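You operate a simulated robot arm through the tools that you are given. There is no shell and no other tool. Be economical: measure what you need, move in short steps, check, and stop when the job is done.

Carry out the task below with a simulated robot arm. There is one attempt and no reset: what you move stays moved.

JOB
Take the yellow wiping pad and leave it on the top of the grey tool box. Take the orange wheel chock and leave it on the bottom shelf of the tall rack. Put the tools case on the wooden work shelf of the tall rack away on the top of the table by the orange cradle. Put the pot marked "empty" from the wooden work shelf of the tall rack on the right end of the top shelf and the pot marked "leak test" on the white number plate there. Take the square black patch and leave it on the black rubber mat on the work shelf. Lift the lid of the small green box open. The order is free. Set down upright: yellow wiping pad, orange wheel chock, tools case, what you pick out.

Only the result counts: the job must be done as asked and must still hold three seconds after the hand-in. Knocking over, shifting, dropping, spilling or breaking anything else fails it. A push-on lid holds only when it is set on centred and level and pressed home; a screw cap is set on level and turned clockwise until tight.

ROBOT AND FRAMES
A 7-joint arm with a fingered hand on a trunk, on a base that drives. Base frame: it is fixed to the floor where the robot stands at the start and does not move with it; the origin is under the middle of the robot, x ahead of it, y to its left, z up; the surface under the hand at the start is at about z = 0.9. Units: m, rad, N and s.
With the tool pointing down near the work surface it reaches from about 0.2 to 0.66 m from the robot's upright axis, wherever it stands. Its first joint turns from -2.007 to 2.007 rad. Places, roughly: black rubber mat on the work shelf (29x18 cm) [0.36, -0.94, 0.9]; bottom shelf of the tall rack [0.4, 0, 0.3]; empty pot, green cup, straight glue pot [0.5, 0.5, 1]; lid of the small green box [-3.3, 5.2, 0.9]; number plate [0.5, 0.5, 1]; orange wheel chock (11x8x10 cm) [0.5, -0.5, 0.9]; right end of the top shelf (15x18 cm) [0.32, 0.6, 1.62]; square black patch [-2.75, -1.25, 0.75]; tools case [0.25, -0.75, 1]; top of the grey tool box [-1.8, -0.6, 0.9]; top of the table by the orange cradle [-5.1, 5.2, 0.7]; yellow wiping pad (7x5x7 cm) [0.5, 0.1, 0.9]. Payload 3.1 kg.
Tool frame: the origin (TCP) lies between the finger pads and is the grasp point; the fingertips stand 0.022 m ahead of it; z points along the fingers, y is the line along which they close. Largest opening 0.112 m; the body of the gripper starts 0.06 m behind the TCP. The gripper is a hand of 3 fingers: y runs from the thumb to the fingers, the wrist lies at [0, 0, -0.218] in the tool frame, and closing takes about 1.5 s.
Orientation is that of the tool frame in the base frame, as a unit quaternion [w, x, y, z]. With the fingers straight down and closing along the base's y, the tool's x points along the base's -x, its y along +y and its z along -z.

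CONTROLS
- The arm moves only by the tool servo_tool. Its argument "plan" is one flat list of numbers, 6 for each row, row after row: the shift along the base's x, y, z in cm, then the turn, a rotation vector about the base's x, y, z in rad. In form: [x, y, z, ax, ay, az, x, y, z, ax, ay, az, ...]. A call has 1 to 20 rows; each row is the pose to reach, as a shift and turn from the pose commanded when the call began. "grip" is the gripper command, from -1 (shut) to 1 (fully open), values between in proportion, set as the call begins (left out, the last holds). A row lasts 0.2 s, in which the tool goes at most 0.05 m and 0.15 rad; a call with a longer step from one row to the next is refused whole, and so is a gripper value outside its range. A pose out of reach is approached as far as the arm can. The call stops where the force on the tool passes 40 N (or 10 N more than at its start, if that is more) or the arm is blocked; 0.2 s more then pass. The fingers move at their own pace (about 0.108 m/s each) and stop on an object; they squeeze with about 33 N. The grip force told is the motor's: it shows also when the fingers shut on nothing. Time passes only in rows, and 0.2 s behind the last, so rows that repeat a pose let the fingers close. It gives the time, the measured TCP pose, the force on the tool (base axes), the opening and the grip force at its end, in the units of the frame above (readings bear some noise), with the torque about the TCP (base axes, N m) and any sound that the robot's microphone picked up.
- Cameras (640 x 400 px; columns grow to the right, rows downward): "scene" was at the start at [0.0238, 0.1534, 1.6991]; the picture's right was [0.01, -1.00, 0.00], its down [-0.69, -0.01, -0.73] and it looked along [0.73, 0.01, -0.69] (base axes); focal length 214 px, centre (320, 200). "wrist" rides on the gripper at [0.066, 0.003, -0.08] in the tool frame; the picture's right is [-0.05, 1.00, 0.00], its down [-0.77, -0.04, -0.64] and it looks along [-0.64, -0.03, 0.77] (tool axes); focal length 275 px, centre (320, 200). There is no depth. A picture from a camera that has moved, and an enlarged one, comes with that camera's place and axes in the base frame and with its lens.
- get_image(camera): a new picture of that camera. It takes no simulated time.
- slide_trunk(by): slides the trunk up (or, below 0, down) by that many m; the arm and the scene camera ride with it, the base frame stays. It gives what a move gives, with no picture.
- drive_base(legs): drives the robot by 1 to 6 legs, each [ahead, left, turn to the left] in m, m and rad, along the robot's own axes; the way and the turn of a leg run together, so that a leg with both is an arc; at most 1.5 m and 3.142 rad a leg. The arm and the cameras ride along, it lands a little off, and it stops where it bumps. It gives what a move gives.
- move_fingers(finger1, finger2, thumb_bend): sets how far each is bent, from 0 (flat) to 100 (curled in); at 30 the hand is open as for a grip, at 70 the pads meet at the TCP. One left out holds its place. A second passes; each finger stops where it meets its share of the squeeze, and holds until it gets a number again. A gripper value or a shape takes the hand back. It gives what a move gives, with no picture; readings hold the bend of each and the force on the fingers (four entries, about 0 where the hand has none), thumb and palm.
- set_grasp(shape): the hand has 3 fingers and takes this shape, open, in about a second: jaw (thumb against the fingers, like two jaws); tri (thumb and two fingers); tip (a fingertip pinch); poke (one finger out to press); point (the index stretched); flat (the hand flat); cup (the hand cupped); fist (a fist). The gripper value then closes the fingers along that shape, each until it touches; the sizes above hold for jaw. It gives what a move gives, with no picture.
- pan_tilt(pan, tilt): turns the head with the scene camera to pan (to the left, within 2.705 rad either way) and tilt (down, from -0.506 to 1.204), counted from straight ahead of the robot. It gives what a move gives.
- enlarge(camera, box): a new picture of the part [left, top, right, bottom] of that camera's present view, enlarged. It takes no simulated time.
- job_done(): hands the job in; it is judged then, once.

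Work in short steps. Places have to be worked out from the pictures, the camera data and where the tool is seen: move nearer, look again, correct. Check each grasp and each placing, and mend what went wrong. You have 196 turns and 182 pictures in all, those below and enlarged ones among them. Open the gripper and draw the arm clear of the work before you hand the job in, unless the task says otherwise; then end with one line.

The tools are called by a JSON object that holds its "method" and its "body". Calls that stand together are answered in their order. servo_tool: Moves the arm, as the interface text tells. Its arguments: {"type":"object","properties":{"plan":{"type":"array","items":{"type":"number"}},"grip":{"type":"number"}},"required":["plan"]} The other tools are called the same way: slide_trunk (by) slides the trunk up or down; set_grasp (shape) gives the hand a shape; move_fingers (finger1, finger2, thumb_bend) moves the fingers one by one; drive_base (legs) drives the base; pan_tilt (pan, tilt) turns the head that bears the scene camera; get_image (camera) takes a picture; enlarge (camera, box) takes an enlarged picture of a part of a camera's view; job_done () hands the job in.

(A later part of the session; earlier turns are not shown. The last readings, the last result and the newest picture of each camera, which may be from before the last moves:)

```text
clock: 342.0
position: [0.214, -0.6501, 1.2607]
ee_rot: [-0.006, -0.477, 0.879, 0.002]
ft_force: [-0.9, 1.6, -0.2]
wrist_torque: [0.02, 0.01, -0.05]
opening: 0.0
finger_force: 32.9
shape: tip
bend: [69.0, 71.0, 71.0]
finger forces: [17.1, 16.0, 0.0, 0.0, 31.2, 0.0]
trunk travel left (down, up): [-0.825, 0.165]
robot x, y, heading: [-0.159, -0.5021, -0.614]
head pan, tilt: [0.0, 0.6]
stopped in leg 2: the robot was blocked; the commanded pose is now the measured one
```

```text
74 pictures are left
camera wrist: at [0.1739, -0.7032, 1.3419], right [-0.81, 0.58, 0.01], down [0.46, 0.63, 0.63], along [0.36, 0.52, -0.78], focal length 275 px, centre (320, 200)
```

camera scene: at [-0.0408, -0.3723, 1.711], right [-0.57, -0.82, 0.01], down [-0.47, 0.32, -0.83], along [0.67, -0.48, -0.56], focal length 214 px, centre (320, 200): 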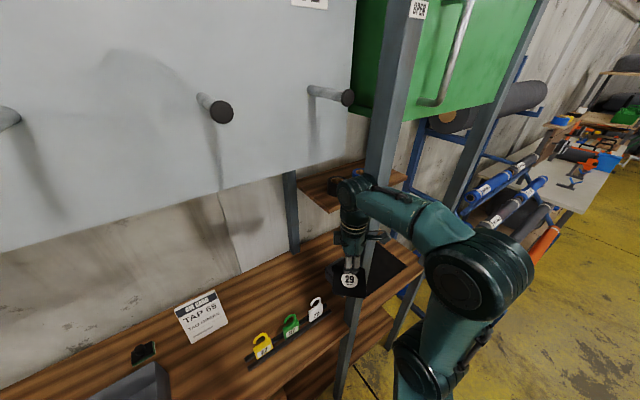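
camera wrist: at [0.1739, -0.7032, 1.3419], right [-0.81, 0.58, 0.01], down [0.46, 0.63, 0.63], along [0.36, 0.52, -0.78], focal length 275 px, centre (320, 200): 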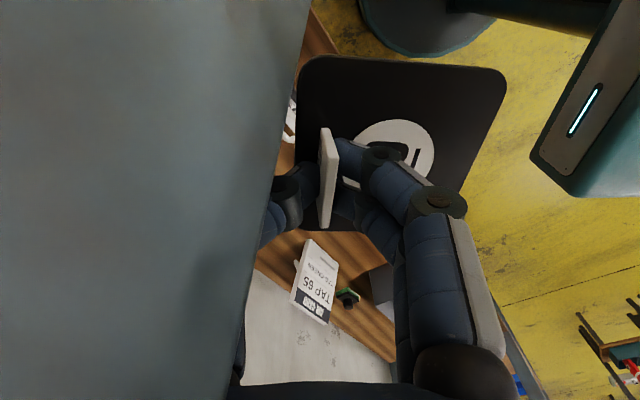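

The hand touched a middle upright at ≈(0.2,−0.72). Turn back left and reverse away.

{"method": "drive_base", "body": {"legs": [[0, 0, 0.25], [-0.35, 0, 0]]}}

{"method": "get_image", "body": {"camera": "wrist"}}

{"method": "pan_tilt", "body": {"pan": -0.3, "tilt": 0.65}}

{"method": "get_image", "body": {"camera": "scene"}}

```text
clock: 343.1
position: [0.2226, -0.6126, 1.2593]
ee_rot: [-0.009, -0.53, 0.848, 0.009]
ft_force: [-6.0, 1.2, 1.9]
wrist_torque: [-0.29, -0.57, -0.47]
opening: 0.0
finger_force: 33.5
shape: tip
bend: [69.0, 70.0, 71.0]
finger forces: [15.2, 16.6, 0.0, 0.1, 32.3, 0.0]
trunk travel left (down, up): [-0.825, 0.165]
robot x, y, heading: [-0.1592, -0.4996, -0.467]
head pan, tilt: [0.0, 0.6]
stopped in leg 1: the force on the tool passed its limit at 90 N (the readings are from after the stop); the commanded pose is now the measured one
```

```text
73 pictures are left
camera wrist: at [0.1917, -0.6714, 1.341], right [-0.88, 0.48, 0.02], down [0.38, 0.68, 0.63], along [0.29, 0.56, -0.78], focal length 275 px, centre (320, 200)
```

wrist: 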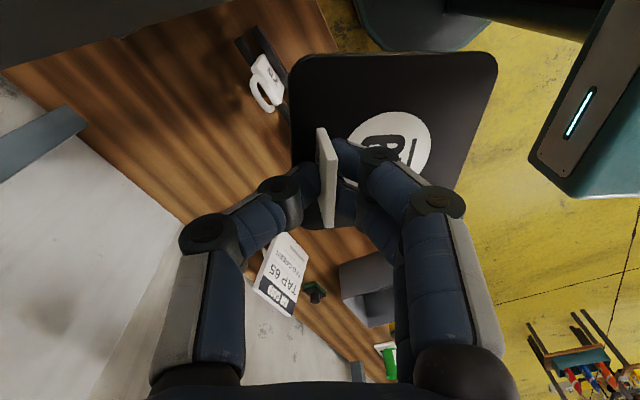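

```text
clock: 343.9
position: [0.2241, -0.6122, 1.2604]
ee_rot: [-0.008, -0.531, 0.848, 0.008]
ft_force: [-7.0, 2.2, -1.1]
wrist_torque: [-0.15, -0.76, -0.62]
opening: 0.0
finger_force: 32.8
shape: tip
bend: [69.0, 70.0, 71.0]
finger forces: [15.4, 16.6, 0.0, 0.0, 32.2, 0.0]
trunk travel left (down, up): [-0.825, 0.165]
robot x, y, heading: [-0.1578, -0.4991, -0.463]
head pan, tilt: [-0.3, 0.649]
```

```text
72 pictures are left
camera scene: at [-0.0831, -0.396, 1.7083], right [-0.69, -0.72, 0.0], down [-0.44, 0.42, -0.8], along [0.58, -0.55, -0.6], focal length 214 px, centre (320, 200)
```

scene: 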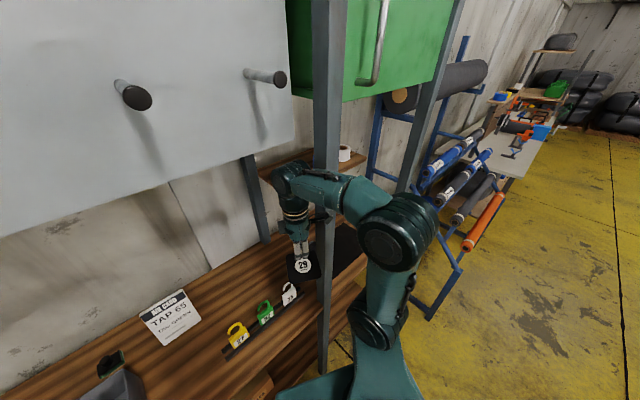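

The hand/camera side is pressing on the upright; pull the arm away (−x, +y) gently.

{"method": "servo_tool", "body": {"plan": [-2, 1, 0, 0, 0, 0, -4, 2, 0, 0, 0, 0, -6, 3, 0, 0, 0, 0, -8, 4, 0, 0, 0, 0]}}

{"method": "get_image", "body": {"camera": "wrist"}}

```text
clock: 344.9
position: [0.1416, -0.5743, 1.261]
ee_rot: [-0.008, -0.531, 0.847, 0.008]
ft_force: [0.4, 0.0, 0.4]
wrist_torque: [0.03, -0.01, 0.04]
opening: 0.0002
finger_force: 32.5
shape: tip
bend: [69.0, 70.0, 71.0]
finger forces: [15.4, 16.6, 0.0, 0.0, 32.0, 0.0]
trunk travel left (down, up): [-0.825, 0.165]
robot x, y, heading: [-0.1546, -0.5004, -0.459]
head pan, tilt: [-0.3, 0.649]
```

```text
71 pictures are left
camera wrist: at [0.1111, -0.6337, 1.3413], right [-0.88, 0.48, 0.02], down [0.38, 0.67, 0.63], along [0.29, 0.56, -0.78], focal length 275 px, centre (320, 200)
```

wrist: 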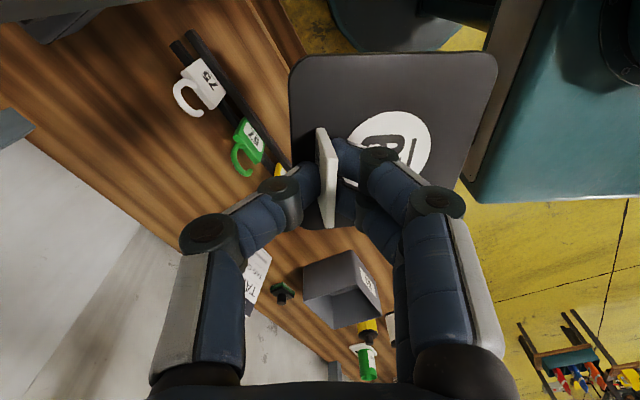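

Free, nothing disturbed. Reposition to ≈(−0.5,−0.65), heading −0.35, then view the right bay.

{"method": "drive_base", "body": {"legs": [[-0.25, -0.29, 0], [0, 0, 0.11]]}}

{"method": "pan_tilt", "body": {"pan": 0.1, "tilt": 0.65}}

{"method": "get_image", "body": {"camera": "scene"}}

```text
clock: 347.9
position: [-0.2005, -0.6899, 1.2599]
ee_rot: [-0.009, -0.572, 0.82, 0.008]
ft_force: [1.0, 0.3, -0.4]
wrist_torque: [0.01, -0.02, 0.01]
opening: 0.0
finger_force: 32.6
shape: tip
bend: [69.0, 70.0, 71.0]
finger forces: [15.2, 16.6, 0.1, 0.0, 32.0, 0.1]
trunk travel left (down, up): [-0.825, 0.165]
robot x, y, heading: [-0.5088, -0.6449, -0.364]
head pan, tilt: [-0.3, 0.649]
```

```text
clock: 348.7
position: [-0.1997, -0.6914, 1.2603]
ee_rot: [-0.008, -0.572, 0.82, 0.008]
ft_force: [0.1, 0.3, 0.4]
wrist_torque: [0.03, -0.01, 0.02]
opening: 0.0
finger_force: 33.1
shape: tip
bend: [69.0, 70.0, 71.0]
finger forces: [15.1, 16.5, 0.0, 0.0, 31.9, 0.0]
trunk travel left (down, up): [-0.825, 0.165]
robot x, y, heading: [-0.5046, -0.6469, -0.363]
head pan, tilt: [0.099, 0.649]
```

```text
70 pictures are left
camera scene: at [-0.4255, -0.5057, 1.7083], right [-0.26, -0.97, 0.0], down [-0.58, 0.16, -0.8], along [0.77, -0.21, -0.6], focal length 214 px, centre (320, 200)
```

scene: 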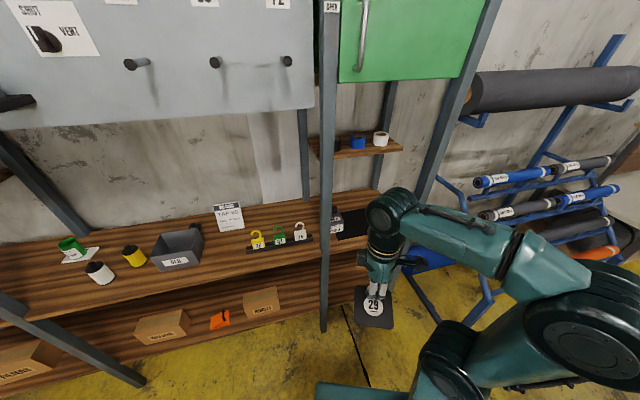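

{"method": "enlarge", "body": {"camera": "scene", "box": [300, 170, 420, 260]}}

```text
4.44 times, centred on (360, 215) of scene
camera zoom: at [-0.4255, -0.5057, 1.7083], right [-0.26, -0.97, 0.0], down [-0.58, 0.16, -0.8], along [0.77, -0.21, -0.6], focal length 953 px, centre (142, 133)
```

zoom: 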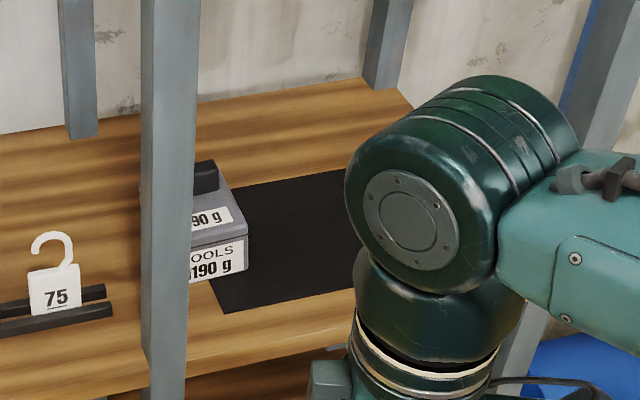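

Mat spans x≈0.255–0.465, y≈−0.785…−1.095; the case covers its left end (to y≈−0.834). Target patch centre (0.36,−0.97). Extend the arm outside first, then drive in.

{"method": "servo_tool", "body": {"plan": [4, -2.7, -1, 0, 0, 0, 8, -5.4, -2, 0, 0, 0, 12, -8.1, -3, 0, 0, 0, 16, -10.8, -4, 0, 0, 0, 20, -13.5, -5, 0, 0, 0, 23.7, -16.2, -6, 0, 0, 0]}}

{"method": "drive_base", "body": {"legs": [[0.2, 0, 0]]}}

{"method": "get_image", "body": {"camera": "scene"}}

{"method": "get_image", "body": {"camera": "wrist"}}

```text
clock: 350.1
position: [0.0402, -0.858, 1.1991]
ee_rot: [-0.01, -0.572, 0.82, 0.01]
ft_force: [0.0, -0.6, 0.2]
wrist_torque: [-0.01, 0.0, 0.0]
opening: 0.0004
finger_force: 32.9
shape: tip
bend: [70.0, 70.0, 71.0]
finger forces: [15.0, 16.3, 0.0, 0.0, 31.5, 0.1]
trunk travel left (down, up): [-0.825, 0.165]
robot x, y, heading: [-0.5099, -0.6488, -0.364]
head pan, tilt: [0.099, 0.649]
```

```text
clock: 351.7
position: [0.2273, -0.9303, 1.2016]
ee_rot: [-0.009, -0.571, 0.821, 0.008]
ft_force: [0.4, 0.3, -1.0]
wrist_torque: [-0.02, 0.01, 0.01]
opening: 0.0
finger_force: 33.1
shape: tip
bend: [70.0, 70.0, 71.0]
finger forces: [15.2, 16.3, 0.0, 0.0, 31.5, 0.0]
trunk travel left (down, up): [-0.825, 0.165]
robot x, y, heading: [-0.3193, -0.7201, -0.366]
head pan, tilt: [0.099, 0.649]
```

```text
68 pictures are left
camera scene: at [-0.2349, -0.5785, 1.7083], right [-0.26, -0.96, 0.0], down [-0.58, 0.16, -0.8], along [0.77, -0.21, -0.6], focal length 214 px, centre (320, 200)
```

scene: 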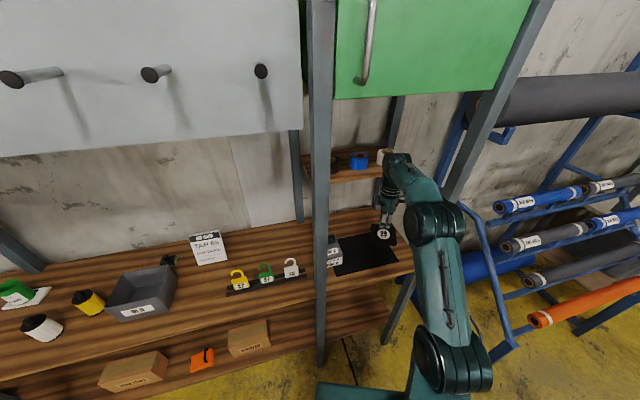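

```text
67 pictures are left
camera wrist: at [0.2019, -0.9917, 1.2823], right [-0.92, 0.39, 0.02], down [0.32, 0.71, 0.63], along [0.23, 0.59, -0.78], focal length 275 px, centre (320, 200)
```

wrist: 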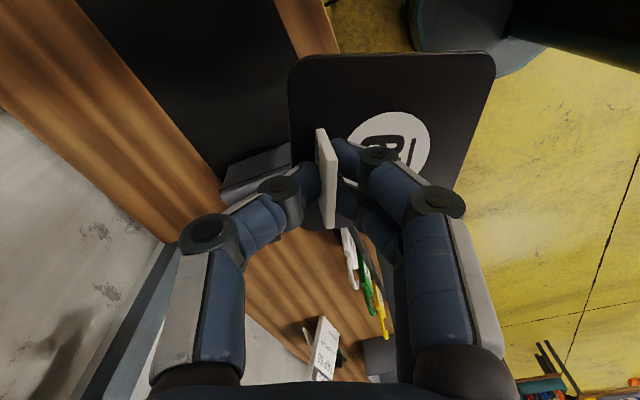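

Elbow would get near the right upright, so I use a slightly nearer target (patch centre ≈(0.325,−0.945)). Drive 7 cm, then extend and lower.

{"method": "drive_base", "body": {"legs": [[0.075, 0.01, 0]]}}

{"method": "servo_tool", "body": {"plan": [1.5, -0.3, -4, 0, 0, 0, 3, -0.5, -8, 0, 0, 0, 4.5, -0.7, -12, 0, 0, 0, 5.5, -0.8, -16, 0, 0, 0, 5.5, -0.8, -19, 0, 0, 0]}}

{"method": "get_image", "body": {"camera": "scene"}}

{"method": "get_image", "body": {"camera": "wrist"}}

```text
clock: 352.8
position: [0.3003, -0.9491, 1.2014]
ee_rot: [-0.008, -0.571, 0.821, 0.007]
ft_force: [0.2, 0.7, -0.5]
wrist_torque: [-0.01, 0.0, 0.0]
opening: 0.0
finger_force: 32.9
shape: tip
bend: [70.0, 70.0, 71.0]
finger forces: [15.1, 16.2, 0.1, 0.1, 31.5, 0.1]
trunk travel left (down, up): [-0.825, 0.165]
robot x, y, heading: [-0.2489, -0.7367, -0.368]
head pan, tilt: [0.099, 0.649]
```

```text
clock: 354.0
position: [0.3537, -0.9575, 1.0107]
ee_rot: [-0.009, -0.57, 0.822, 0.008]
ft_force: [0.9, 0.6, 0.2]
wrist_torque: [-0.02, 0.0, -0.02]
opening: 0.0002
finger_force: 32.7
shape: tip
bend: [70.0, 70.0, 71.0]
finger forces: [15.1, 16.3, 0.1, 0.1, 31.4, 0.0]
trunk travel left (down, up): [-0.825, 0.165]
robot x, y, heading: [-0.2466, -0.735, -0.368]
head pan, tilt: [0.099, 0.649]
```

```text
66 pictures are left
camera scene: at [-0.1632, -0.5962, 1.7083], right [-0.26, -0.96, 0.0], down [-0.58, 0.16, -0.8], along [0.77, -0.21, -0.6], focal length 214 px, centre (320, 200)
```

scene: 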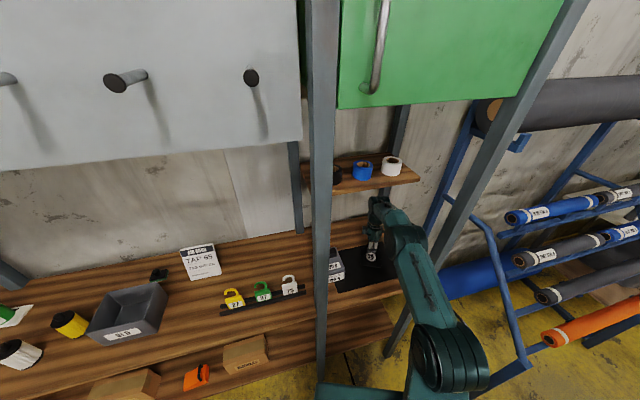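

```text
65 pictures are left
camera wrist: at [0.3279, -1.0183, 1.0919], right [-0.92, 0.39, 0.02], down [0.32, 0.71, 0.63], along [0.23, 0.59, -0.78], focal length 275 px, centre (320, 200)
```

wrist: 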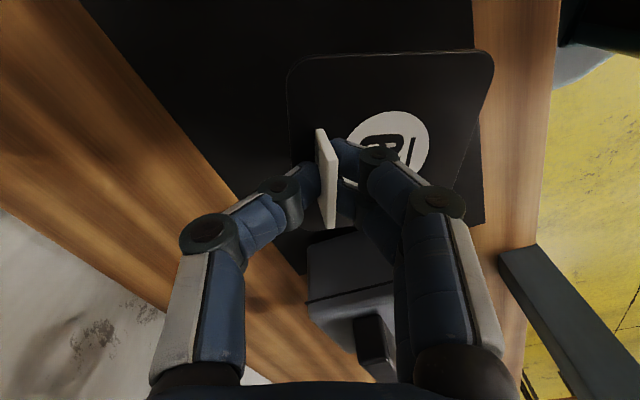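

Patch will land inside the mat (front margin ≈2.8 cm, clear of the case). Lower gently to contact.

{"method": "servo_tool", "body": {"plan": [0, 0, -3, 0, 0, 0, 0, 0, -5.5, 0, 0, 0, 0, 0, -7, 0, 0, 0, 0, 0, -7.6, 0, 0, 0, 0, 0, -8, 0, 0, 0]}}

{"method": "get_image", "body": {"camera": "wrist"}}

```text
clock: 355.2
position: [0.353, -0.9539, 0.9317]
ee_rot: [-0.009, -0.57, 0.822, 0.007]
ft_force: [0.4, -0.1, 0.5]
wrist_torque: [0.01, 0.09, 0.01]
opening: 0.0
finger_force: 33.0
shape: tip
bend: [70.0, 70.0, 71.0]
finger forces: [15.4, 16.7, 0.0, 0.1, 32.7, 0.0]
trunk travel left (down, up): [-0.825, 0.165]
robot x, y, heading: [-0.2435, -0.7326, -0.365]
head pan, tilt: [0.099, 0.649]
```

```text
64 pictures are left
camera wrist: at [0.3288, -1.0152, 1.0125], right [-0.92, 0.39, 0.02], down [0.32, 0.71, 0.63], along [0.23, 0.59, -0.78], focal length 275 px, centre (320, 200)
```

wrist: 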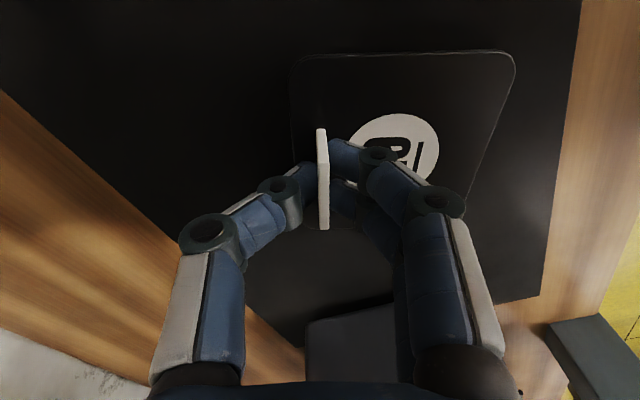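

Patch rests on the mat. Open to ~5 cm, rise and retract.

{"method": "servo_tool", "body": {"plan": [0, 0, 0, 0, 0, 0, 0, 0, 0, 0, 0, 0, 0, 0, 0, 0, 0, 0, 0, 0, 2, 0, 0, 0, 0, 0, 5, 0, 0, 0, 0, 0, 9, 0, 0, 0, 0, 0, 13, 0, 0, 0, 0, 0, 17, 0, 0, 0, 0, 0, 21, 0, 0, 0], "grip": -0.1}}

{"method": "get_image", "body": {"camera": "wrist"}}

```text
clock: 357.2
position: [0.3462, -0.9551, 1.1444]
ee_rot: [-0.008, -0.571, 0.821, 0.007]
ft_force: [-0.3, -0.1, -0.1]
wrist_torque: [0.01, -0.01, -0.01]
opening: 0.0501
finger_force: 0.1
shape: tip
bend: [73.0, 73.0, 70.0]
finger forces: [0.1, 0.0, 0.1, 0.0, 0.1, 0.1]
out of reach, approached as far as the arm can: row 9
trunk travel left (down, up): [-0.825, 0.165]
robot x, y, heading: [-0.2476, -0.7374, -0.369]
head pan, tilt: [0.099, 0.649]
```

```text
63 pictures are left
camera wrist: at [0.321, -1.0162, 1.2243], right [-0.92, 0.39, 0.02], down [0.32, 0.71, 0.63], along [0.23, 0.59, -0.78], focal length 275 px, centre (320, 200)
```

wrist: 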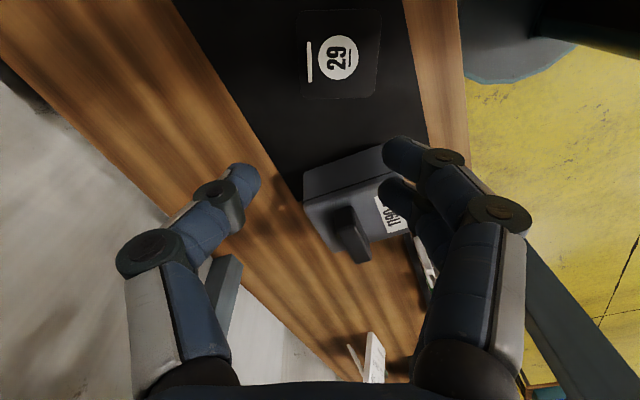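

The patch lies on the mat. Now study the tools case from here.

{"method": "enlarge", "body": {"camera": "wrist", "box": [270, 120, 450, 280]}}

{"method": "enlarge", "body": {"camera": "scene", "box": [300, 200, 420, 300]}}

```text
2.50 times, centred on (360, 200) of wrist
camera zoom: at [0.321, -1.0162, 1.2243], right [-0.92, 0.39, 0.02], down [0.32, 0.71, 0.63], along [0.23, 0.59, -0.78], focal length 688 px, centre (220, 200)
```

zoom: 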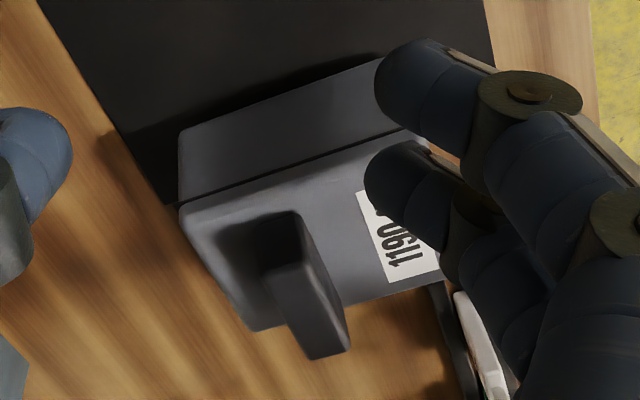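

```text
4.00 times, centred on (360, 250) of scene
camera zoom: at [-0.1647, -0.5952, 1.7083], right [-0.26, -0.96, 0.0], down [-0.58, 0.16, -0.8], along [0.77, -0.21, -0.6], focal length 858 px, centre (160, 0)
```

zoom: 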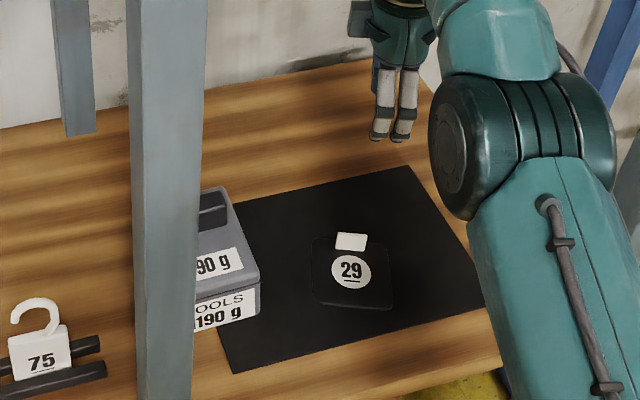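

Case: x≈0.31–0.43, y≈−0.737…−0.832, with a handle bar along y on top (~(0.377,−0.78), z≈1.0). Switch to jaw, rotate +0.35 rad and move above the handle.

{"method": "set_grasp", "body": {"shape": "jaw"}}

{"method": "servo_tool", "body": {"plan": [0.5, 3.5, 0, 0, 0, 0.1, 1.2, 7, 0, 0, 0, 0.2, 2, 10.5, 0, 0, 0, 0.3, 2.6, 14, 0, 0, 0, 0.35, 3.1, 17, -0.5, 0, 0, 0.35, 3.1, 17, -0.5, 0, 0, 0.35]}}

{"method": "get_image", "body": {"camera": "wrist"}}

{"method": "enlarge", "body": {"camera": "scene", "box": [280, 160, 420, 290]}}

```text
clock: 358.1
position: [0.3471, -0.9552, 1.1426]
ee_rot: [-0.01, -0.571, 0.821, 0.007]
ft_force: [-0.4, 0.0, 0.6]
wrist_torque: [0.0, 0.0, 0.02]
opening: 0.112
finger_force: 0.1
shape: jaw
bend: [30.0, 30.0, 30.0]
finger forces: [0.1, 0.1, 0.1, 0.0, 0.0, 0.0]
trunk travel left (down, up): [-0.825, 0.165]
robot x, y, heading: [-0.2492, -0.7367, -0.362]
head pan, tilt: [0.099, 0.649]
```

```text
clock: 359.5
position: [0.3637, -0.7868, 1.1316]
ee_rot: [-0.011, -0.704, 0.71, 0.005]
ft_force: [-0.2, -0.3, 0.2]
wrist_torque: [-0.01, -0.03, -0.01]
opening: 0.1118
finger_force: 0.0
shape: jaw
bend: [30.0, 30.0, 30.0]
finger forces: [0.0, 0.1, 0.0, 0.0, 0.0, 0.0]
out of reach, approached as far as the arm can: row 1, 2, 3, 4, 5, 6
trunk travel left (down, up): [-0.825, 0.165]
robot x, y, heading: [-0.2502, -0.7366, -0.371]
head pan, tilt: [0.099, 0.649]
```

```text
60 pictures are left
camera wrist: at [0.3607, -0.8526, 1.2116], right [-1.0, 0.05, 0.02], down [0.06, 0.77, 0.63], along [0.02, 0.63, -0.78], focal length 275 px, centre (320, 200)
```

wrist: 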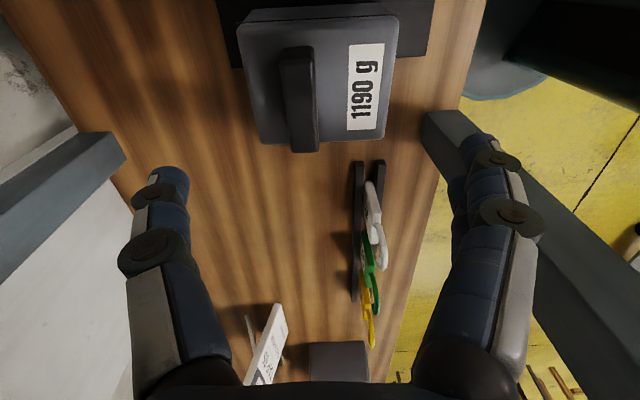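

```text
3.08 times, centred on (350, 225) of scene
camera zoom: at [-0.1638, -0.5948, 1.7082], right [-0.26, -0.96, 0.0], down [-0.58, 0.16, -0.8], along [0.77, -0.21, -0.6], focal length 660 px, centre (228, 123)
```

zoom: 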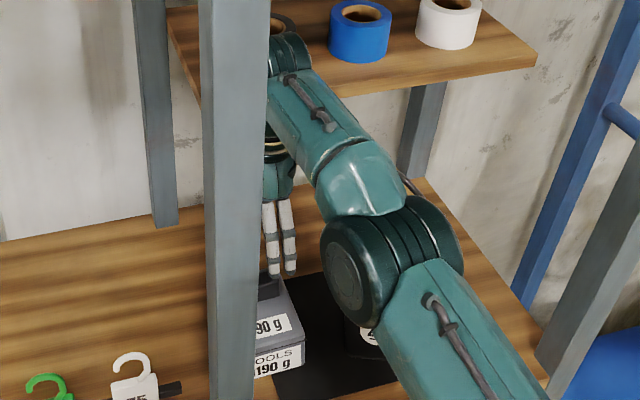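

Handle bar centre ≈(0.373,−0.777), 2.9 cm wide in x. Move over it and descend to z≈1.05, then check.

{"method": "servo_tool", "body": {"plan": [0.5, 0.5, -2, 0, 0, 0, 0.9, 1, -5, 0, 0, 0, 0.9, 1, -8, 0, 0, 0, 0.9, 1, -8, 0, 0, 0]}}

{"method": "get_image", "body": {"camera": "wrist"}}

```text
clock: 360.5
position: [0.3625, -0.7726, 1.0546]
ee_rot: [-0.007, -0.704, 0.71, 0.003]
ft_force: [0.1, 1.0, -0.4]
wrist_torque: [0.0, -0.02, 0.01]
opening: 0.112
finger_force: 0.0
shape: jaw
bend: [30.0, 30.0, 30.0]
finger forces: [0.0, 0.0, 0.0, 0.0, 0.0, 0.0]
trunk travel left (down, up): [-0.825, 0.165]
robot x, y, heading: [-0.2514, -0.7357, -0.368]
head pan, tilt: [0.099, 0.649]
```

```text
58 pictures are left
camera wrist: at [0.3595, -0.8397, 1.1359], right [-1.0, 0.05, 0.01], down [0.05, 0.77, 0.63], along [0.02, 0.63, -0.78], focal length 275 px, centre (320, 200)
```

wrist: 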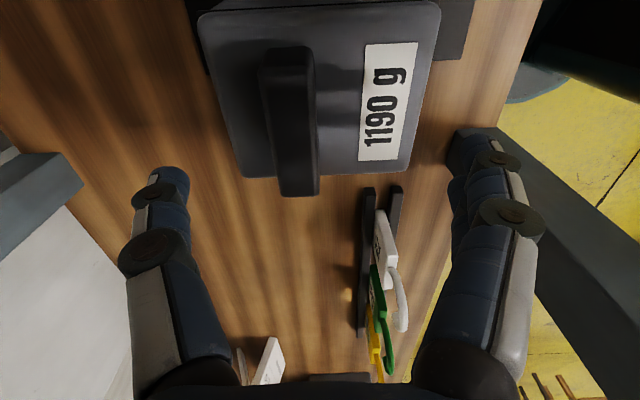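

Handle top triangulates to (0.375,−0.779, 0.992). Descend to TCP z≈0.986 and close.

{"method": "servo_tool", "body": {"plan": [0.7, -0.3, -2, 0, 0, 0, 1.25, -0.65, -4, 0, 0, 0, 1.25, -0.65, -5.8, 0, 0, 0, 1.25, -0.65, -6.8, 0, 0, 0]}}

{"method": "get_image", "body": {"camera": "wrist"}}

```text
clock: 361.4
position: [0.3865, -0.778, 0.9943]
ee_rot: [-0.003, -0.705, 0.71, 0.0]
ft_force: [2.6, 0.1, 20.8]
wrist_torque: [-0.01, 1.42, -0.07]
opening: 0.1121
finger_force: 0.0
shape: jaw
bend: [24.0, 26.0, 30.0]
finger forces: [11.7, 8.9, 0.0, 0.0, 0.0, 0.0]
trunk travel left (down, up): [-0.825, 0.165]
robot x, y, heading: [-0.2459, -0.7379, -0.368]
head pan, tilt: [0.099, 0.649]
stopped in row 4: the force on the tool passed its limit at 48 N (the readings are from after the stop); the commanded pose is now the measured one
```

```text
57 pictures are left
camera wrist: at [0.3832, -0.8447, 1.0748], right [-1.0, 0.05, 0.01], down [0.05, 0.77, 0.63], along [0.03, 0.63, -0.78], focal length 275 px, centre (320, 200)
```

wrist: 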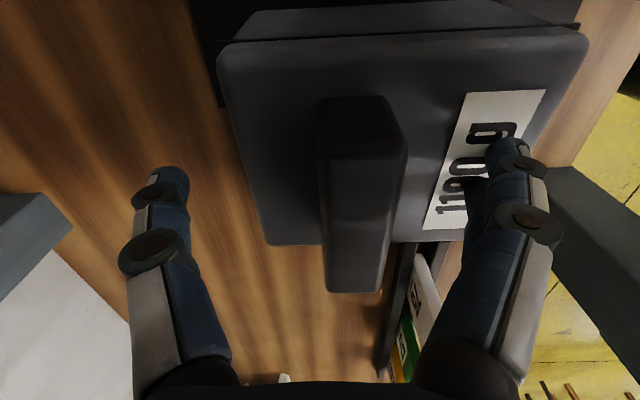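

Fingertips met the case top (z≈0.972). Raise 6 mm, recentre on the handle (x≈0.370), then close.

{"method": "servo_tool", "body": {"plan": [0, 0, 0.7, 0, 0, 0, -0.8, 0, 0.7, 0, 0, 0, -1.6, 0, 0.5, 0, 0, 0, -1.6, 0, 0.5, 0, 0, 0]}}

{"method": "servo_tool", "body": {"plan": [0, 0, 0, 0, 0, 0, 0, 0, 0, 0, 0, 0, 0, 0, 0, 0, 0, 0, 0, 0, 0, 0, 0, 0, 0, 0, 0, 0, 0, 0, 0, 0, 0, 0, 0, 0, 0, 0, 0, 0, 0, 0], "grip": -1}}

{"method": "get_image", "body": {"camera": "wrist"}}

```text
clock: 362.4
position: [0.3713, -0.7797, 0.9974]
ee_rot: [-0.005, -0.704, 0.71, 0.001]
ft_force: [7.5, -0.3, 15.5]
wrist_torque: [-0.2, 0.93, 0.18]
opening: 0.1115
finger_force: 0.0
shape: jaw
bend: [31.0, 30.0, 30.0]
finger forces: [13.4, 2.1, 0.1, 0.0, 0.1, 0.0]
trunk travel left (down, up): [-0.825, 0.165]
robot x, y, heading: [-0.2461, -0.7373, -0.366]
head pan, tilt: [0.099, 0.649]
```

```text
clock: 363.1
position: [0.3739, -0.7787, 1.0011]
ee_rot: [-0.002, -0.705, 0.709, 0.0]
ft_force: [3.7, 0.2, 11.0]
wrist_torque: [-0.03, -0.16, 0.03]
opening: 0.0423
finger_force: 33.2
shape: jaw
bend: [76.0, 75.0, 70.0]
finger forces: [17.2, 13.9, 0.0, 0.0, 33.4, 0.0]
trunk travel left (down, up): [-0.825, 0.165]
robot x, y, heading: [-0.2472, -0.7342, -0.369]
head pan, tilt: [0.099, 0.649]
stopped in row 3: the force on the tool passed its limit at 43 N (the readings are from after the stop); the commanded pose is now the measured one
```

```text
56 pictures are left
camera wrist: at [0.3689, -0.844, 1.0808], right [-1.0, 0.05, 0.0], down [0.04, 0.77, 0.63], along [0.03, 0.63, -0.77], focal length 275 px, centre (320, 200)
```

wrist: 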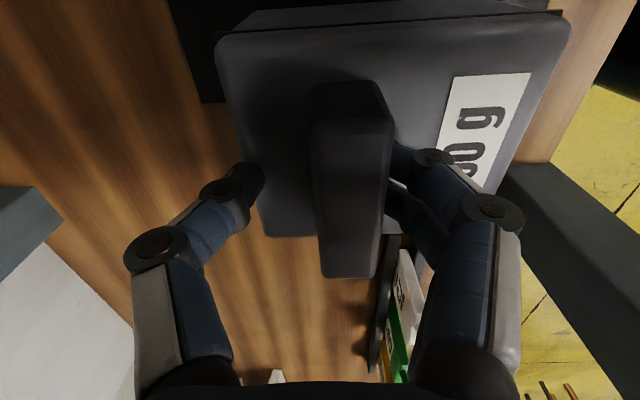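

The close was cut by the force guard midway; continue closing.

{"method": "servo_tool", "body": {"plan": [-0.2, 0, 0.1, 0, 0, 0, -0.4, 0, 0.2, 0, 0, 0, -0.4, 0, 0.2, 0, 0, 0, -0.4, 0, 0.2, 0, 0, 0, -0.4, 0, 0.2, 0, 0, 0], "grip": -1}}

{"method": "get_image", "body": {"camera": "wrist"}}

```text
clock: 364.3
position: [0.3695, -0.7781, 1.0017]
ee_rot: [-0.002, -0.705, 0.709, 0.0]
ft_force: [9.1, 0.7, -0.5]
wrist_torque: [0.0, -0.21, 0.02]
opening: 0.0426
finger_force: 32.9
shape: jaw
bend: [76.0, 75.0, 70.0]
finger forces: [13.1, 13.1, 0.0, 0.0, 35.9, 0.1]
trunk travel left (down, up): [-0.825, 0.165]
robot x, y, heading: [-0.2461, -0.7358, -0.367]
head pan, tilt: [0.099, 0.649]
```

```text
55 pictures are left
camera wrist: at [0.3649, -0.8439, 1.0814], right [-1.0, 0.05, 0.0], down [0.04, 0.77, 0.63], along [0.03, 0.63, -0.77], focal length 275 px, centre (320, 200)
```

wrist: 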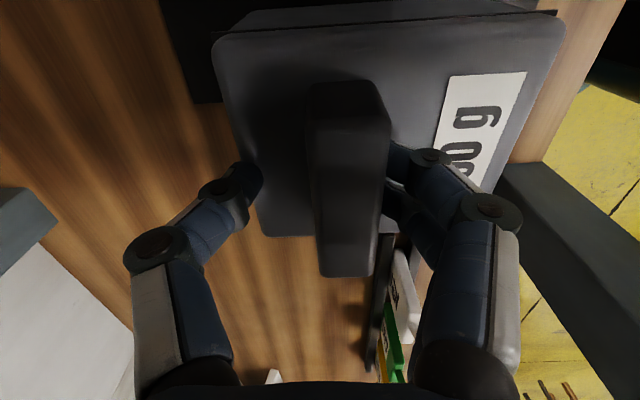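

Forces show opposing contact (fingers 26 N vs thumb 36 N). Test lift by 3 cm.

{"method": "servo_tool", "body": {"plan": [0, 0, 0.5, 0, 0, 0, 0, 0, 1.2, 0, 0, 0, 0, 0, 2, 0, 0, 0, 0, 0, 3, 0, 0, 0]}}

{"method": "get_image", "body": {"camera": "wrist"}}

```text
clock: 365.3
position: [0.3695, -0.7792, 1.0304]
ee_rot: [-0.003, -0.705, 0.71, 0.0]
ft_force: [-0.3, 0.0, -12.0]
wrist_torque: [0.03, -0.3, 0.02]
opening: 0.0405
finger_force: 33.0
shape: jaw
bend: [73.0, 73.0, 70.0]
finger forces: [15.1, 14.8, 0.0, 0.0, 30.2, 0.0]
trunk travel left (down, up): [-0.825, 0.165]
robot x, y, heading: [-0.2479, -0.7355, -0.366]
head pan, tilt: [0.099, 0.649]
```

```text
54 pictures are left
camera wrist: at [0.3647, -0.8447, 1.1116], right [-1.0, 0.05, 0.0], down [0.04, 0.77, 0.63], along [0.03, 0.63, -0.77], focal length 275 px, centre (320, 200)
```

wrist: 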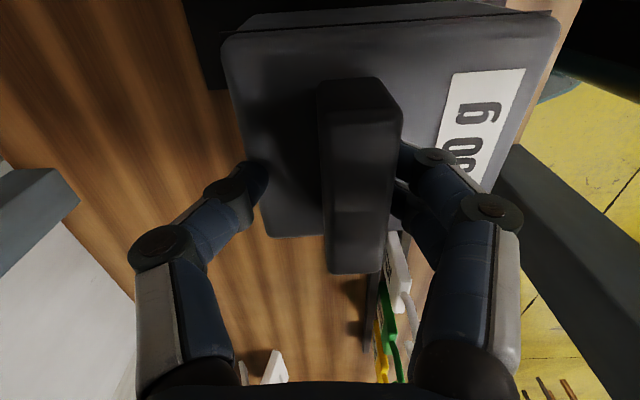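

The case is lifted (12 N). Raise it, shift −y by 14 cm away from the upright, then back straight out (−x).

{"method": "servo_tool", "body": {"plan": [0, 0, 3, 0, 0, 0, 0, -1, 6, 0, 0, 0, -0.5, -4, 8, 0, 0, 0, -1, -8, 8, 0, 0, 0, -2, -12, 8, 0, 0, 0, -3, -15, 8, 0, 0, 0]}}

{"method": "drive_base", "body": {"legs": [[-0.28, -0.107, 0]]}}

{"method": "get_image", "body": {"camera": "scene"}}

{"method": "get_image", "body": {"camera": "wrist"}}

```text
clock: 366.7
position: [0.3275, -0.8311, 1.0978]
ee_rot: [-0.004, -0.703, 0.711, -0.001]
ft_force: [1.3, 0.7, -12.1]
wrist_torque: [0.05, -0.07, 0.02]
opening: 0.0266
finger_force: 33.0
shape: jaw
bend: [75.0, 75.0, 73.0]
finger forces: [10.9, 9.5, 0.0, 0.1, 18.5, 0.0]
out of reach, approached as far as the arm can: row 3, 4, 5, 6
trunk travel left (down, up): [-0.825, 0.165]
robot x, y, heading: [-0.2492, -0.738, -0.369]
head pan, tilt: [0.099, 0.649]
```

```text
clock: 368.7
position: [0.0272, -0.8291, 1.0979]
ee_rot: [-0.003, -0.703, 0.711, -0.002]
ft_force: [-1.0, -0.6, -11.6]
wrist_torque: [-0.05, -0.1, -0.04]
opening: 0.0266
finger_force: 33.4
shape: jaw
bend: [75.0, 75.0, 73.0]
finger forces: [10.6, 9.8, 0.0, 0.1, 18.4, 0.1]
trunk travel left (down, up): [-0.825, 0.165]
robot x, y, heading: [-0.5433, -0.7343, -0.364]
head pan, tilt: [0.099, 0.649]
```

```text
53 pictures are left
camera scene: at [-0.4587, -0.5933, 1.7081], right [-0.26, -0.96, 0.0], down [-0.58, 0.16, -0.8], along [0.77, -0.21, -0.61], focal length 214 px, centre (320, 200)
```

scene: 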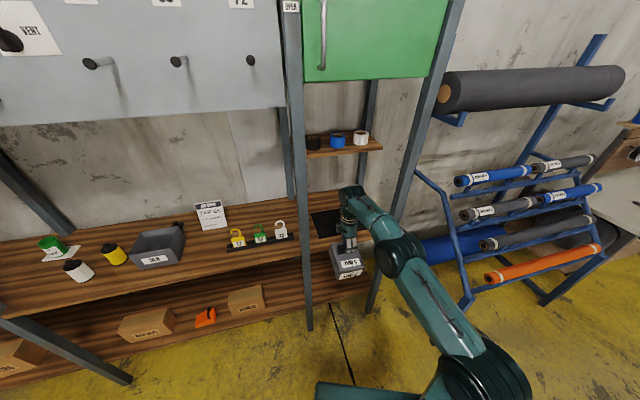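

```text
52 pictures are left
camera wrist: at [0.0233, -0.8944, 1.1789], right [-1.0, 0.06, 0.0], down [0.05, 0.77, 0.63], along [0.03, 0.63, -0.78], focal length 275 px, centre (320, 200)
```

wrist: 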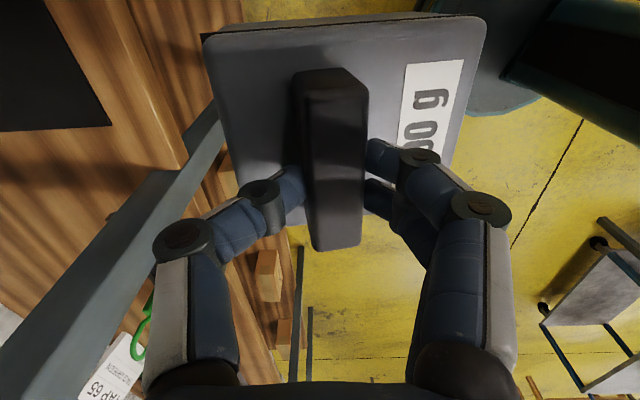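

The grip has settled on the bar itself (2.7 cm). Verify that the patch is undisturbed.

{"method": "enlarge", "body": {"camera": "scene", "box": [280, 170, 400, 290]}}

```text
3.33 times, centred on (340, 230) of scene
camera zoom: at [-0.4587, -0.5933, 1.7081], right [-0.26, -0.96, 0.0], down [-0.58, 0.16, -0.8], along [0.77, -0.21, -0.61], focal length 715 px, centre (253, 100)
```

zoom: 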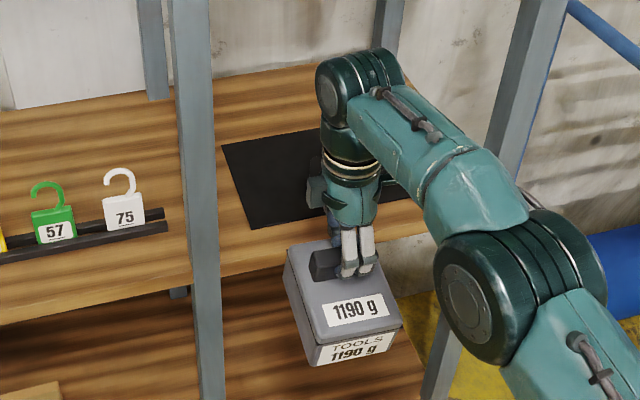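

Patch is hidden behind the hand right now; I'll confirm after moving. Back away, turn to face +y, and drive along the corridor.

{"method": "drive_base", "body": {"legs": [[-0.3, 0, 0], [0, 0, 1.93]]}}

{"method": "pan_tilt", "body": {"pan": -1.9, "tilt": 0.5}}

{"method": "enlarge", "body": {"camera": "scene", "box": [200, 120, 440, 300]}}

{"method": "drive_base", "body": {"legs": [[1.3, 0, 0], [1.3, 0, 0]]}}

{"method": "pan_tilt", "body": {"pan": 0.5, "tilt": 0.35}}

{"method": "get_image", "body": {"camera": "scene"}}

```text
clock: 375.4
position: [-0.946, -0.0555, 1.0987]
ee_rot: [0.0, 0.985, 0.175, 0.003]
ft_force: [-0.4, 0.1, -11.5]
wrist_torque: [0.12, -0.01, -0.03]
opening: 0.0267
finger_force: 33.2
shape: jaw
bend: [75.0, 75.0, 73.0]
finger forces: [9.5, 9.0, 0.0, 0.0, 16.6, 0.0]
trunk travel left (down, up): [-0.825, 0.165]
robot x, y, heading: [-0.8333, -0.6237, 1.568]
head pan, tilt: [0.099, 0.649]
```

```text
clock: 377.4
position: [-0.9464, -0.0552, 1.0979]
ee_rot: [0.002, 0.985, 0.175, 0.002]
ft_force: [-0.3, 0.1, -11.9]
wrist_torque: [0.1, -0.01, 0.03]
opening: 0.026
finger_force: 33.2
shape: jaw
bend: [75.0, 75.0, 73.0]
finger forces: [9.7, 9.1, 0.0, 0.0, 16.7, 0.1]
trunk travel left (down, up): [-0.825, 0.165]
robot x, y, heading: [-0.8358, -0.6277, 1.568]
head pan, tilt: [-1.901, 0.499]
```

```text
2.22 times, centred on (320, 210) of scene
camera zoom: at [-0.8977, -0.7116, 1.7217], right [-0.33, -0.95, 0.0], down [-0.45, 0.15, -0.88], along [0.83, -0.29, -0.48], focal length 477 px, centre (320, 178)
```

zoom: 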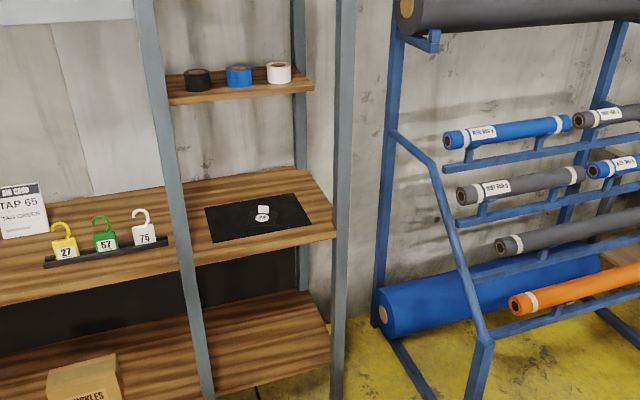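

```text
clock: 389.9
position: [-0.9163, 2.5278, 1.0984]
ee_rot: [0.001, 0.986, 0.169, 0.004]
ft_force: [0.6, 0.4, -11.3]
wrist_torque: [0.1, 0.04, -0.03]
opening: 0.0261
finger_force: 33.0
shape: jaw
bend: [75.0, 75.0, 73.0]
finger forces: [9.5, 9.1, 0.0, 0.0, 16.8, 0.1]
trunk travel left (down, up): [-0.825, 0.165]
robot x, y, heading: [-0.813, 1.9577, 1.555]
head pan, tilt: [-1.901, 0.499]
```

```text
clock: 392.1
position: [-0.9161, 2.527, 1.0995]
ee_rot: [0.002, 0.985, 0.17, 0.003]
ft_force: [0.3, -0.4, -11.3]
wrist_torque: [0.12, 0.03, 0.02]
opening: 0.0266
finger_force: 32.8
shape: jaw
bend: [75.0, 75.0, 73.0]
finger forces: [9.6, 9.3, 0.0, 0.1, 16.9, 0.1]
trunk travel left (down, up): [-0.825, 0.165]
robot x, y, heading: [-0.8103, 1.9561, 1.554]
head pan, tilt: [0.499, 0.351]
```

```text
49 pictures are left
camera scene: at [-1.005, 1.9839, 1.7352], right [0.89, 0.47, 0.0], down [0.16, -0.31, -0.94], along [-0.44, 0.83, -0.35], focal length 214 px, centre (320, 200)
```

scene: 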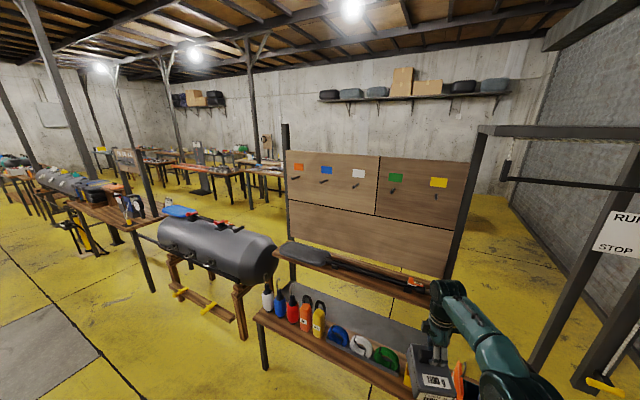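

Patch confirmed on the mat. Now find a passage through the row of benches toward the far tables; zoom left and right.

{"method": "enlarge", "body": {"camera": "scene", "box": [0, 130, 290, 310]}}

{"method": "pan_tilt", "body": {"pan": -0.3, "tilt": 0.6}}

{"method": "get_image", "body": {"camera": "scene"}}

```text
2.21 times, centred on (145, 220) of scene
camera zoom: at [-1.005, 1.9839, 1.7352], right [0.89, 0.47, 0.0], down [0.16, -0.31, -0.94], along [-0.44, 0.83, -0.35], focal length 473 px, centre (706, 156)
```

zoom: 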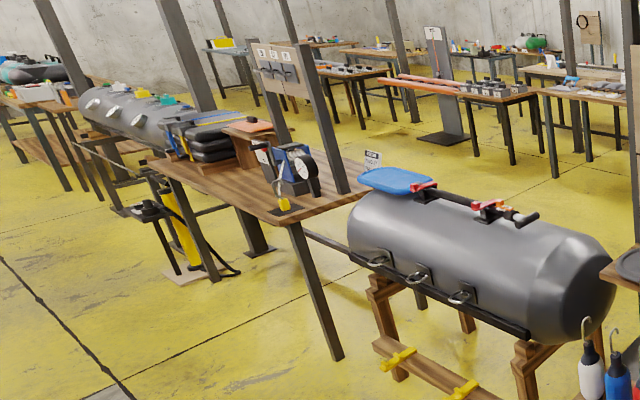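

```text
clock: 393.3
position: [-0.9173, 2.528, 1.0977]
ee_rot: [0.002, 0.986, 0.169, 0.003]
ft_force: [0.5, 1.0, -10.8]
wrist_torque: [0.11, 0.03, 0.0]
opening: 0.0262
finger_force: 33.1
shape: jaw
bend: [75.0, 75.0, 73.0]
finger forces: [9.5, 9.2, 0.0, 0.1, 16.9, 0.0]
trunk travel left (down, up): [-0.825, 0.165]
robot x, y, heading: [-0.8062, 1.9609, 1.555]
head pan, tilt: [-0.3, 0.6]
```

```text
47 pictures are left
camera scene: at [-0.9345, 1.9855, 1.7125], right [0.95, -0.31, 0.0], down [-0.17, -0.54, -0.82], along [0.26, 0.78, -0.57], focal length 214 px, centre (320, 200)
```

scene: 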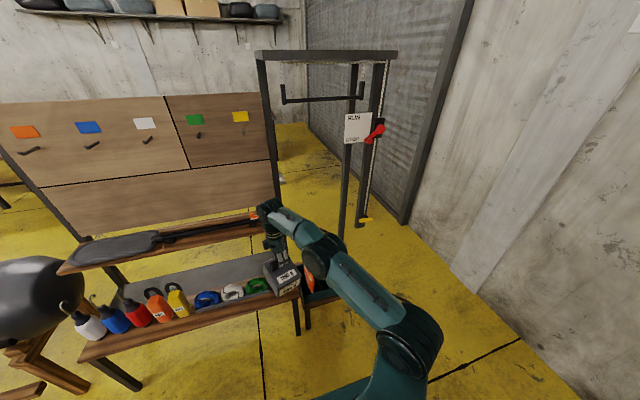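

No gap on the right or between the benches; the row ends far to the left (x≈−8). Turn to face −x and drive along the lane to look.

{"method": "drive_base", "body": {"legs": [[0, 0, 1.587], [1.4, 0, 0], [1.4, 0, 0], [1.4, 0.1, 0]]}}

{"method": "pan_tilt", "body": {"pan": -0.5, "tilt": 0.4}}

{"method": "get_image", "body": {"camera": "scene"}}

```text
clock: 417.3
position: [-5.5961, 1.8643, 1.0985]
ee_rot: [-0.001, 0.59, 0.808, 0.003]
ft_force: [0.4, 0.2, -11.1]
wrist_torque: [0.02, 0.1, -0.02]
opening: 0.0264
finger_force: 32.8
shape: jaw
bend: [75.0, 75.0, 73.0]
finger forces: [9.3, 9.1, 0.0, 0.0, 16.7, 0.0]
trunk travel left (down, up): [-0.825, 0.165]
robot x, y, heading: [-5.0226, 1.9542, 3.097]
head pan, tilt: [-0.3, 0.6]
```

```text
clock: 418.0
position: [-5.5955, 1.8649, 1.0973]
ee_rot: [-0.001, 0.589, 0.808, 0.003]
ft_force: [0.1, 0.0, -11.3]
wrist_torque: [-0.01, 0.1, 0.01]
opening: 0.026
finger_force: 33.1
shape: jaw
bend: [75.0, 75.0, 73.0]
finger forces: [9.5, 9.3, 0.0, 0.0, 16.7, 0.1]
trunk travel left (down, up): [-0.825, 0.165]
robot x, y, heading: [-5.0217, 1.9526, 3.093]
head pan, tilt: [-0.499, 0.4]
```

```text
46 pictures are left
camera scene: at [-5.0501, 1.8457, 1.7306], right [0.52, 0.86, 0.0], down [0.33, -0.2, -0.92], along [-0.79, 0.48, -0.39], focal length 214 px, centre (320, 200)
```

scene: 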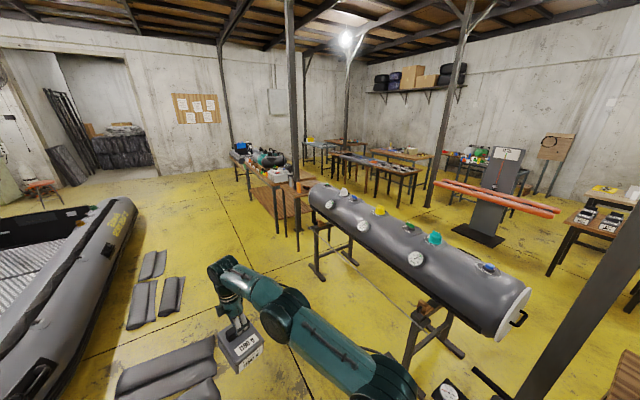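

The row ends at x≈−9.7. Drive along y≈2.25 between the floor rolls and tube stand.

{"method": "drive_base", "body": {"legs": [[1.0, -0.25, 0.045], [1.3, 0, 0], [1.3, 0, 0]]}}

{"method": "pan_tilt", "body": {"pan": -0.7, "tilt": 0.4}}

{"method": "get_image", "body": {"camera": "scene"}}

```text
clock: 435.7
position: [-9.2034, 2.1507, 1.0982]
ee_rot: [-0.001, 0.568, 0.823, 0.003]
ft_force: [-0.6, 0.3, -11.5]
wrist_torque: [-0.02, 0.1, -0.02]
opening: 0.0263
finger_force: 33.0
shape: jaw
bend: [75.0, 75.0, 73.0]
finger forces: [9.5, 9.2, 0.0, 0.0, 16.9, 0.0]
trunk travel left (down, up): [-0.825, 0.165]
robot x, y, heading: [-8.6328, 2.2708, -3.131]
head pan, tilt: [-0.499, 0.4]
```

```text
clock: 436.4
position: [-9.2036, 2.1506, 1.0986]
ee_rot: [-0.002, 0.568, 0.823, 0.003]
ft_force: [-0.9, 0.2, -11.6]
wrist_torque: [-0.02, 0.08, 0.01]
opening: 0.0264
finger_force: 33.0
shape: jaw
bend: [75.0, 75.0, 73.0]
finger forces: [9.5, 9.3, 0.0, 0.0, 17.0, 0.0]
trunk travel left (down, up): [-0.825, 0.165]
robot x, y, heading: [-8.6372, 2.274, -3.133]
head pan, tilt: [-0.7, 0.4]
```

```text
45 pictures are left
camera scene: at [-8.6471, 2.1783, 1.7307], right [0.64, 0.77, 0.0], down [0.3, -0.25, -0.92], along [-0.71, 0.59, -0.39], focal length 214 px, centre (320, 200)
```

scene: 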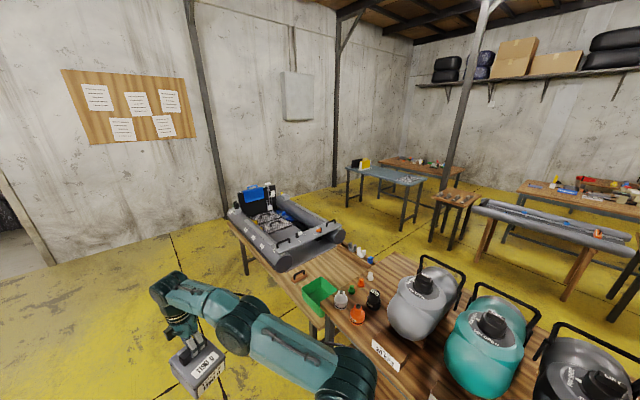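

Bench ends at x≈−10.7, then ≥1.5 m of floor to the wall. Go round: ahead to x≈−11.2, turn right, drive to y≈4.0, turn right again.

{"method": "drive_base", "body": {"legs": [[1.3, 0, 0], [1.27, 0, 0], [0, 0, -1.58]]}}

{"method": "drive_base", "body": {"legs": [[1.0, 0, 0], [0.75, 0, 0], [0, 0, -1.57]]}}

{"method": "pan_tilt", "body": {"pan": 0.0, "tilt": 0.4}}

{"method": "get_image", "body": {"camera": "scene"}}

```text
clock: 453.1
position: [-11.3542, 2.8437, 1.0983]
ee_rot: [0.002, 0.987, 0.161, 0.002]
ft_force: [-0.2, -0.3, -11.9]
wrist_torque: [0.13, 0.02, 0.02]
opening: 0.0261
finger_force: 33.1
shape: jaw
bend: [75.0, 75.0, 73.0]
finger forces: [9.3, 8.9, 0.0, 0.1, 16.3, 0.0]
trunk travel left (down, up): [-0.825, 0.165]
robot x, y, heading: [-11.2556, 2.2705, 1.539]
head pan, tilt: [-0.7, 0.4]
```

```text
clock: 465.9
position: [-10.6627, 4.1729, 1.0977]
ee_rot: [0.002, 0.818, -0.575, 0.0]
ft_force: [-0.1, -0.6, -10.4]
wrist_torque: [0.05, -0.12, -0.01]
opening: 0.0262
finger_force: 32.7
shape: jaw
bend: [75.0, 75.0, 74.0]
finger forces: [9.0, 8.8, 0.1, 0.0, 15.8, 0.0]
trunk travel left (down, up): [-0.825, 0.165]
robot x, y, heading: [-11.2343, 4.0629, -0.011]
head pan, tilt: [-0.7, 0.4]
```

```text
clock: 467.0
position: [-10.6624, 4.1724, 1.0987]
ee_rot: [0.003, 0.819, -0.574, 0.002]
ft_force: [0.0, -0.3, -12.1]
wrist_torque: [0.07, -0.09, 0.01]
opening: 0.0262
finger_force: 33.1
shape: jaw
bend: [75.0, 75.0, 74.0]
finger forces: [9.2, 8.8, 0.0, 0.0, 16.1, 0.0]
trunk travel left (down, up): [-0.825, 0.165]
robot x, y, heading: [-11.2285, 4.064, -0.01]
head pan, tilt: [0.0, 0.4]
```

```text
44 pictures are left
camera scene: at [-11.1943, 4.2155, 1.7306], right [-0.01, -1.0, 0.0], down [-0.39, 0.0, -0.92], along [0.92, -0.01, -0.39], focal length 214 px, centre (320, 200)
```

scene: 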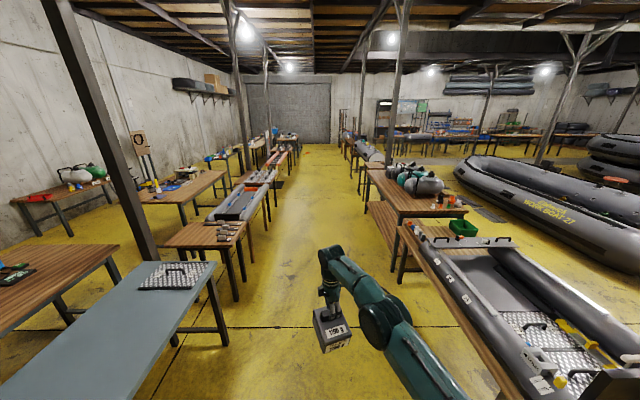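

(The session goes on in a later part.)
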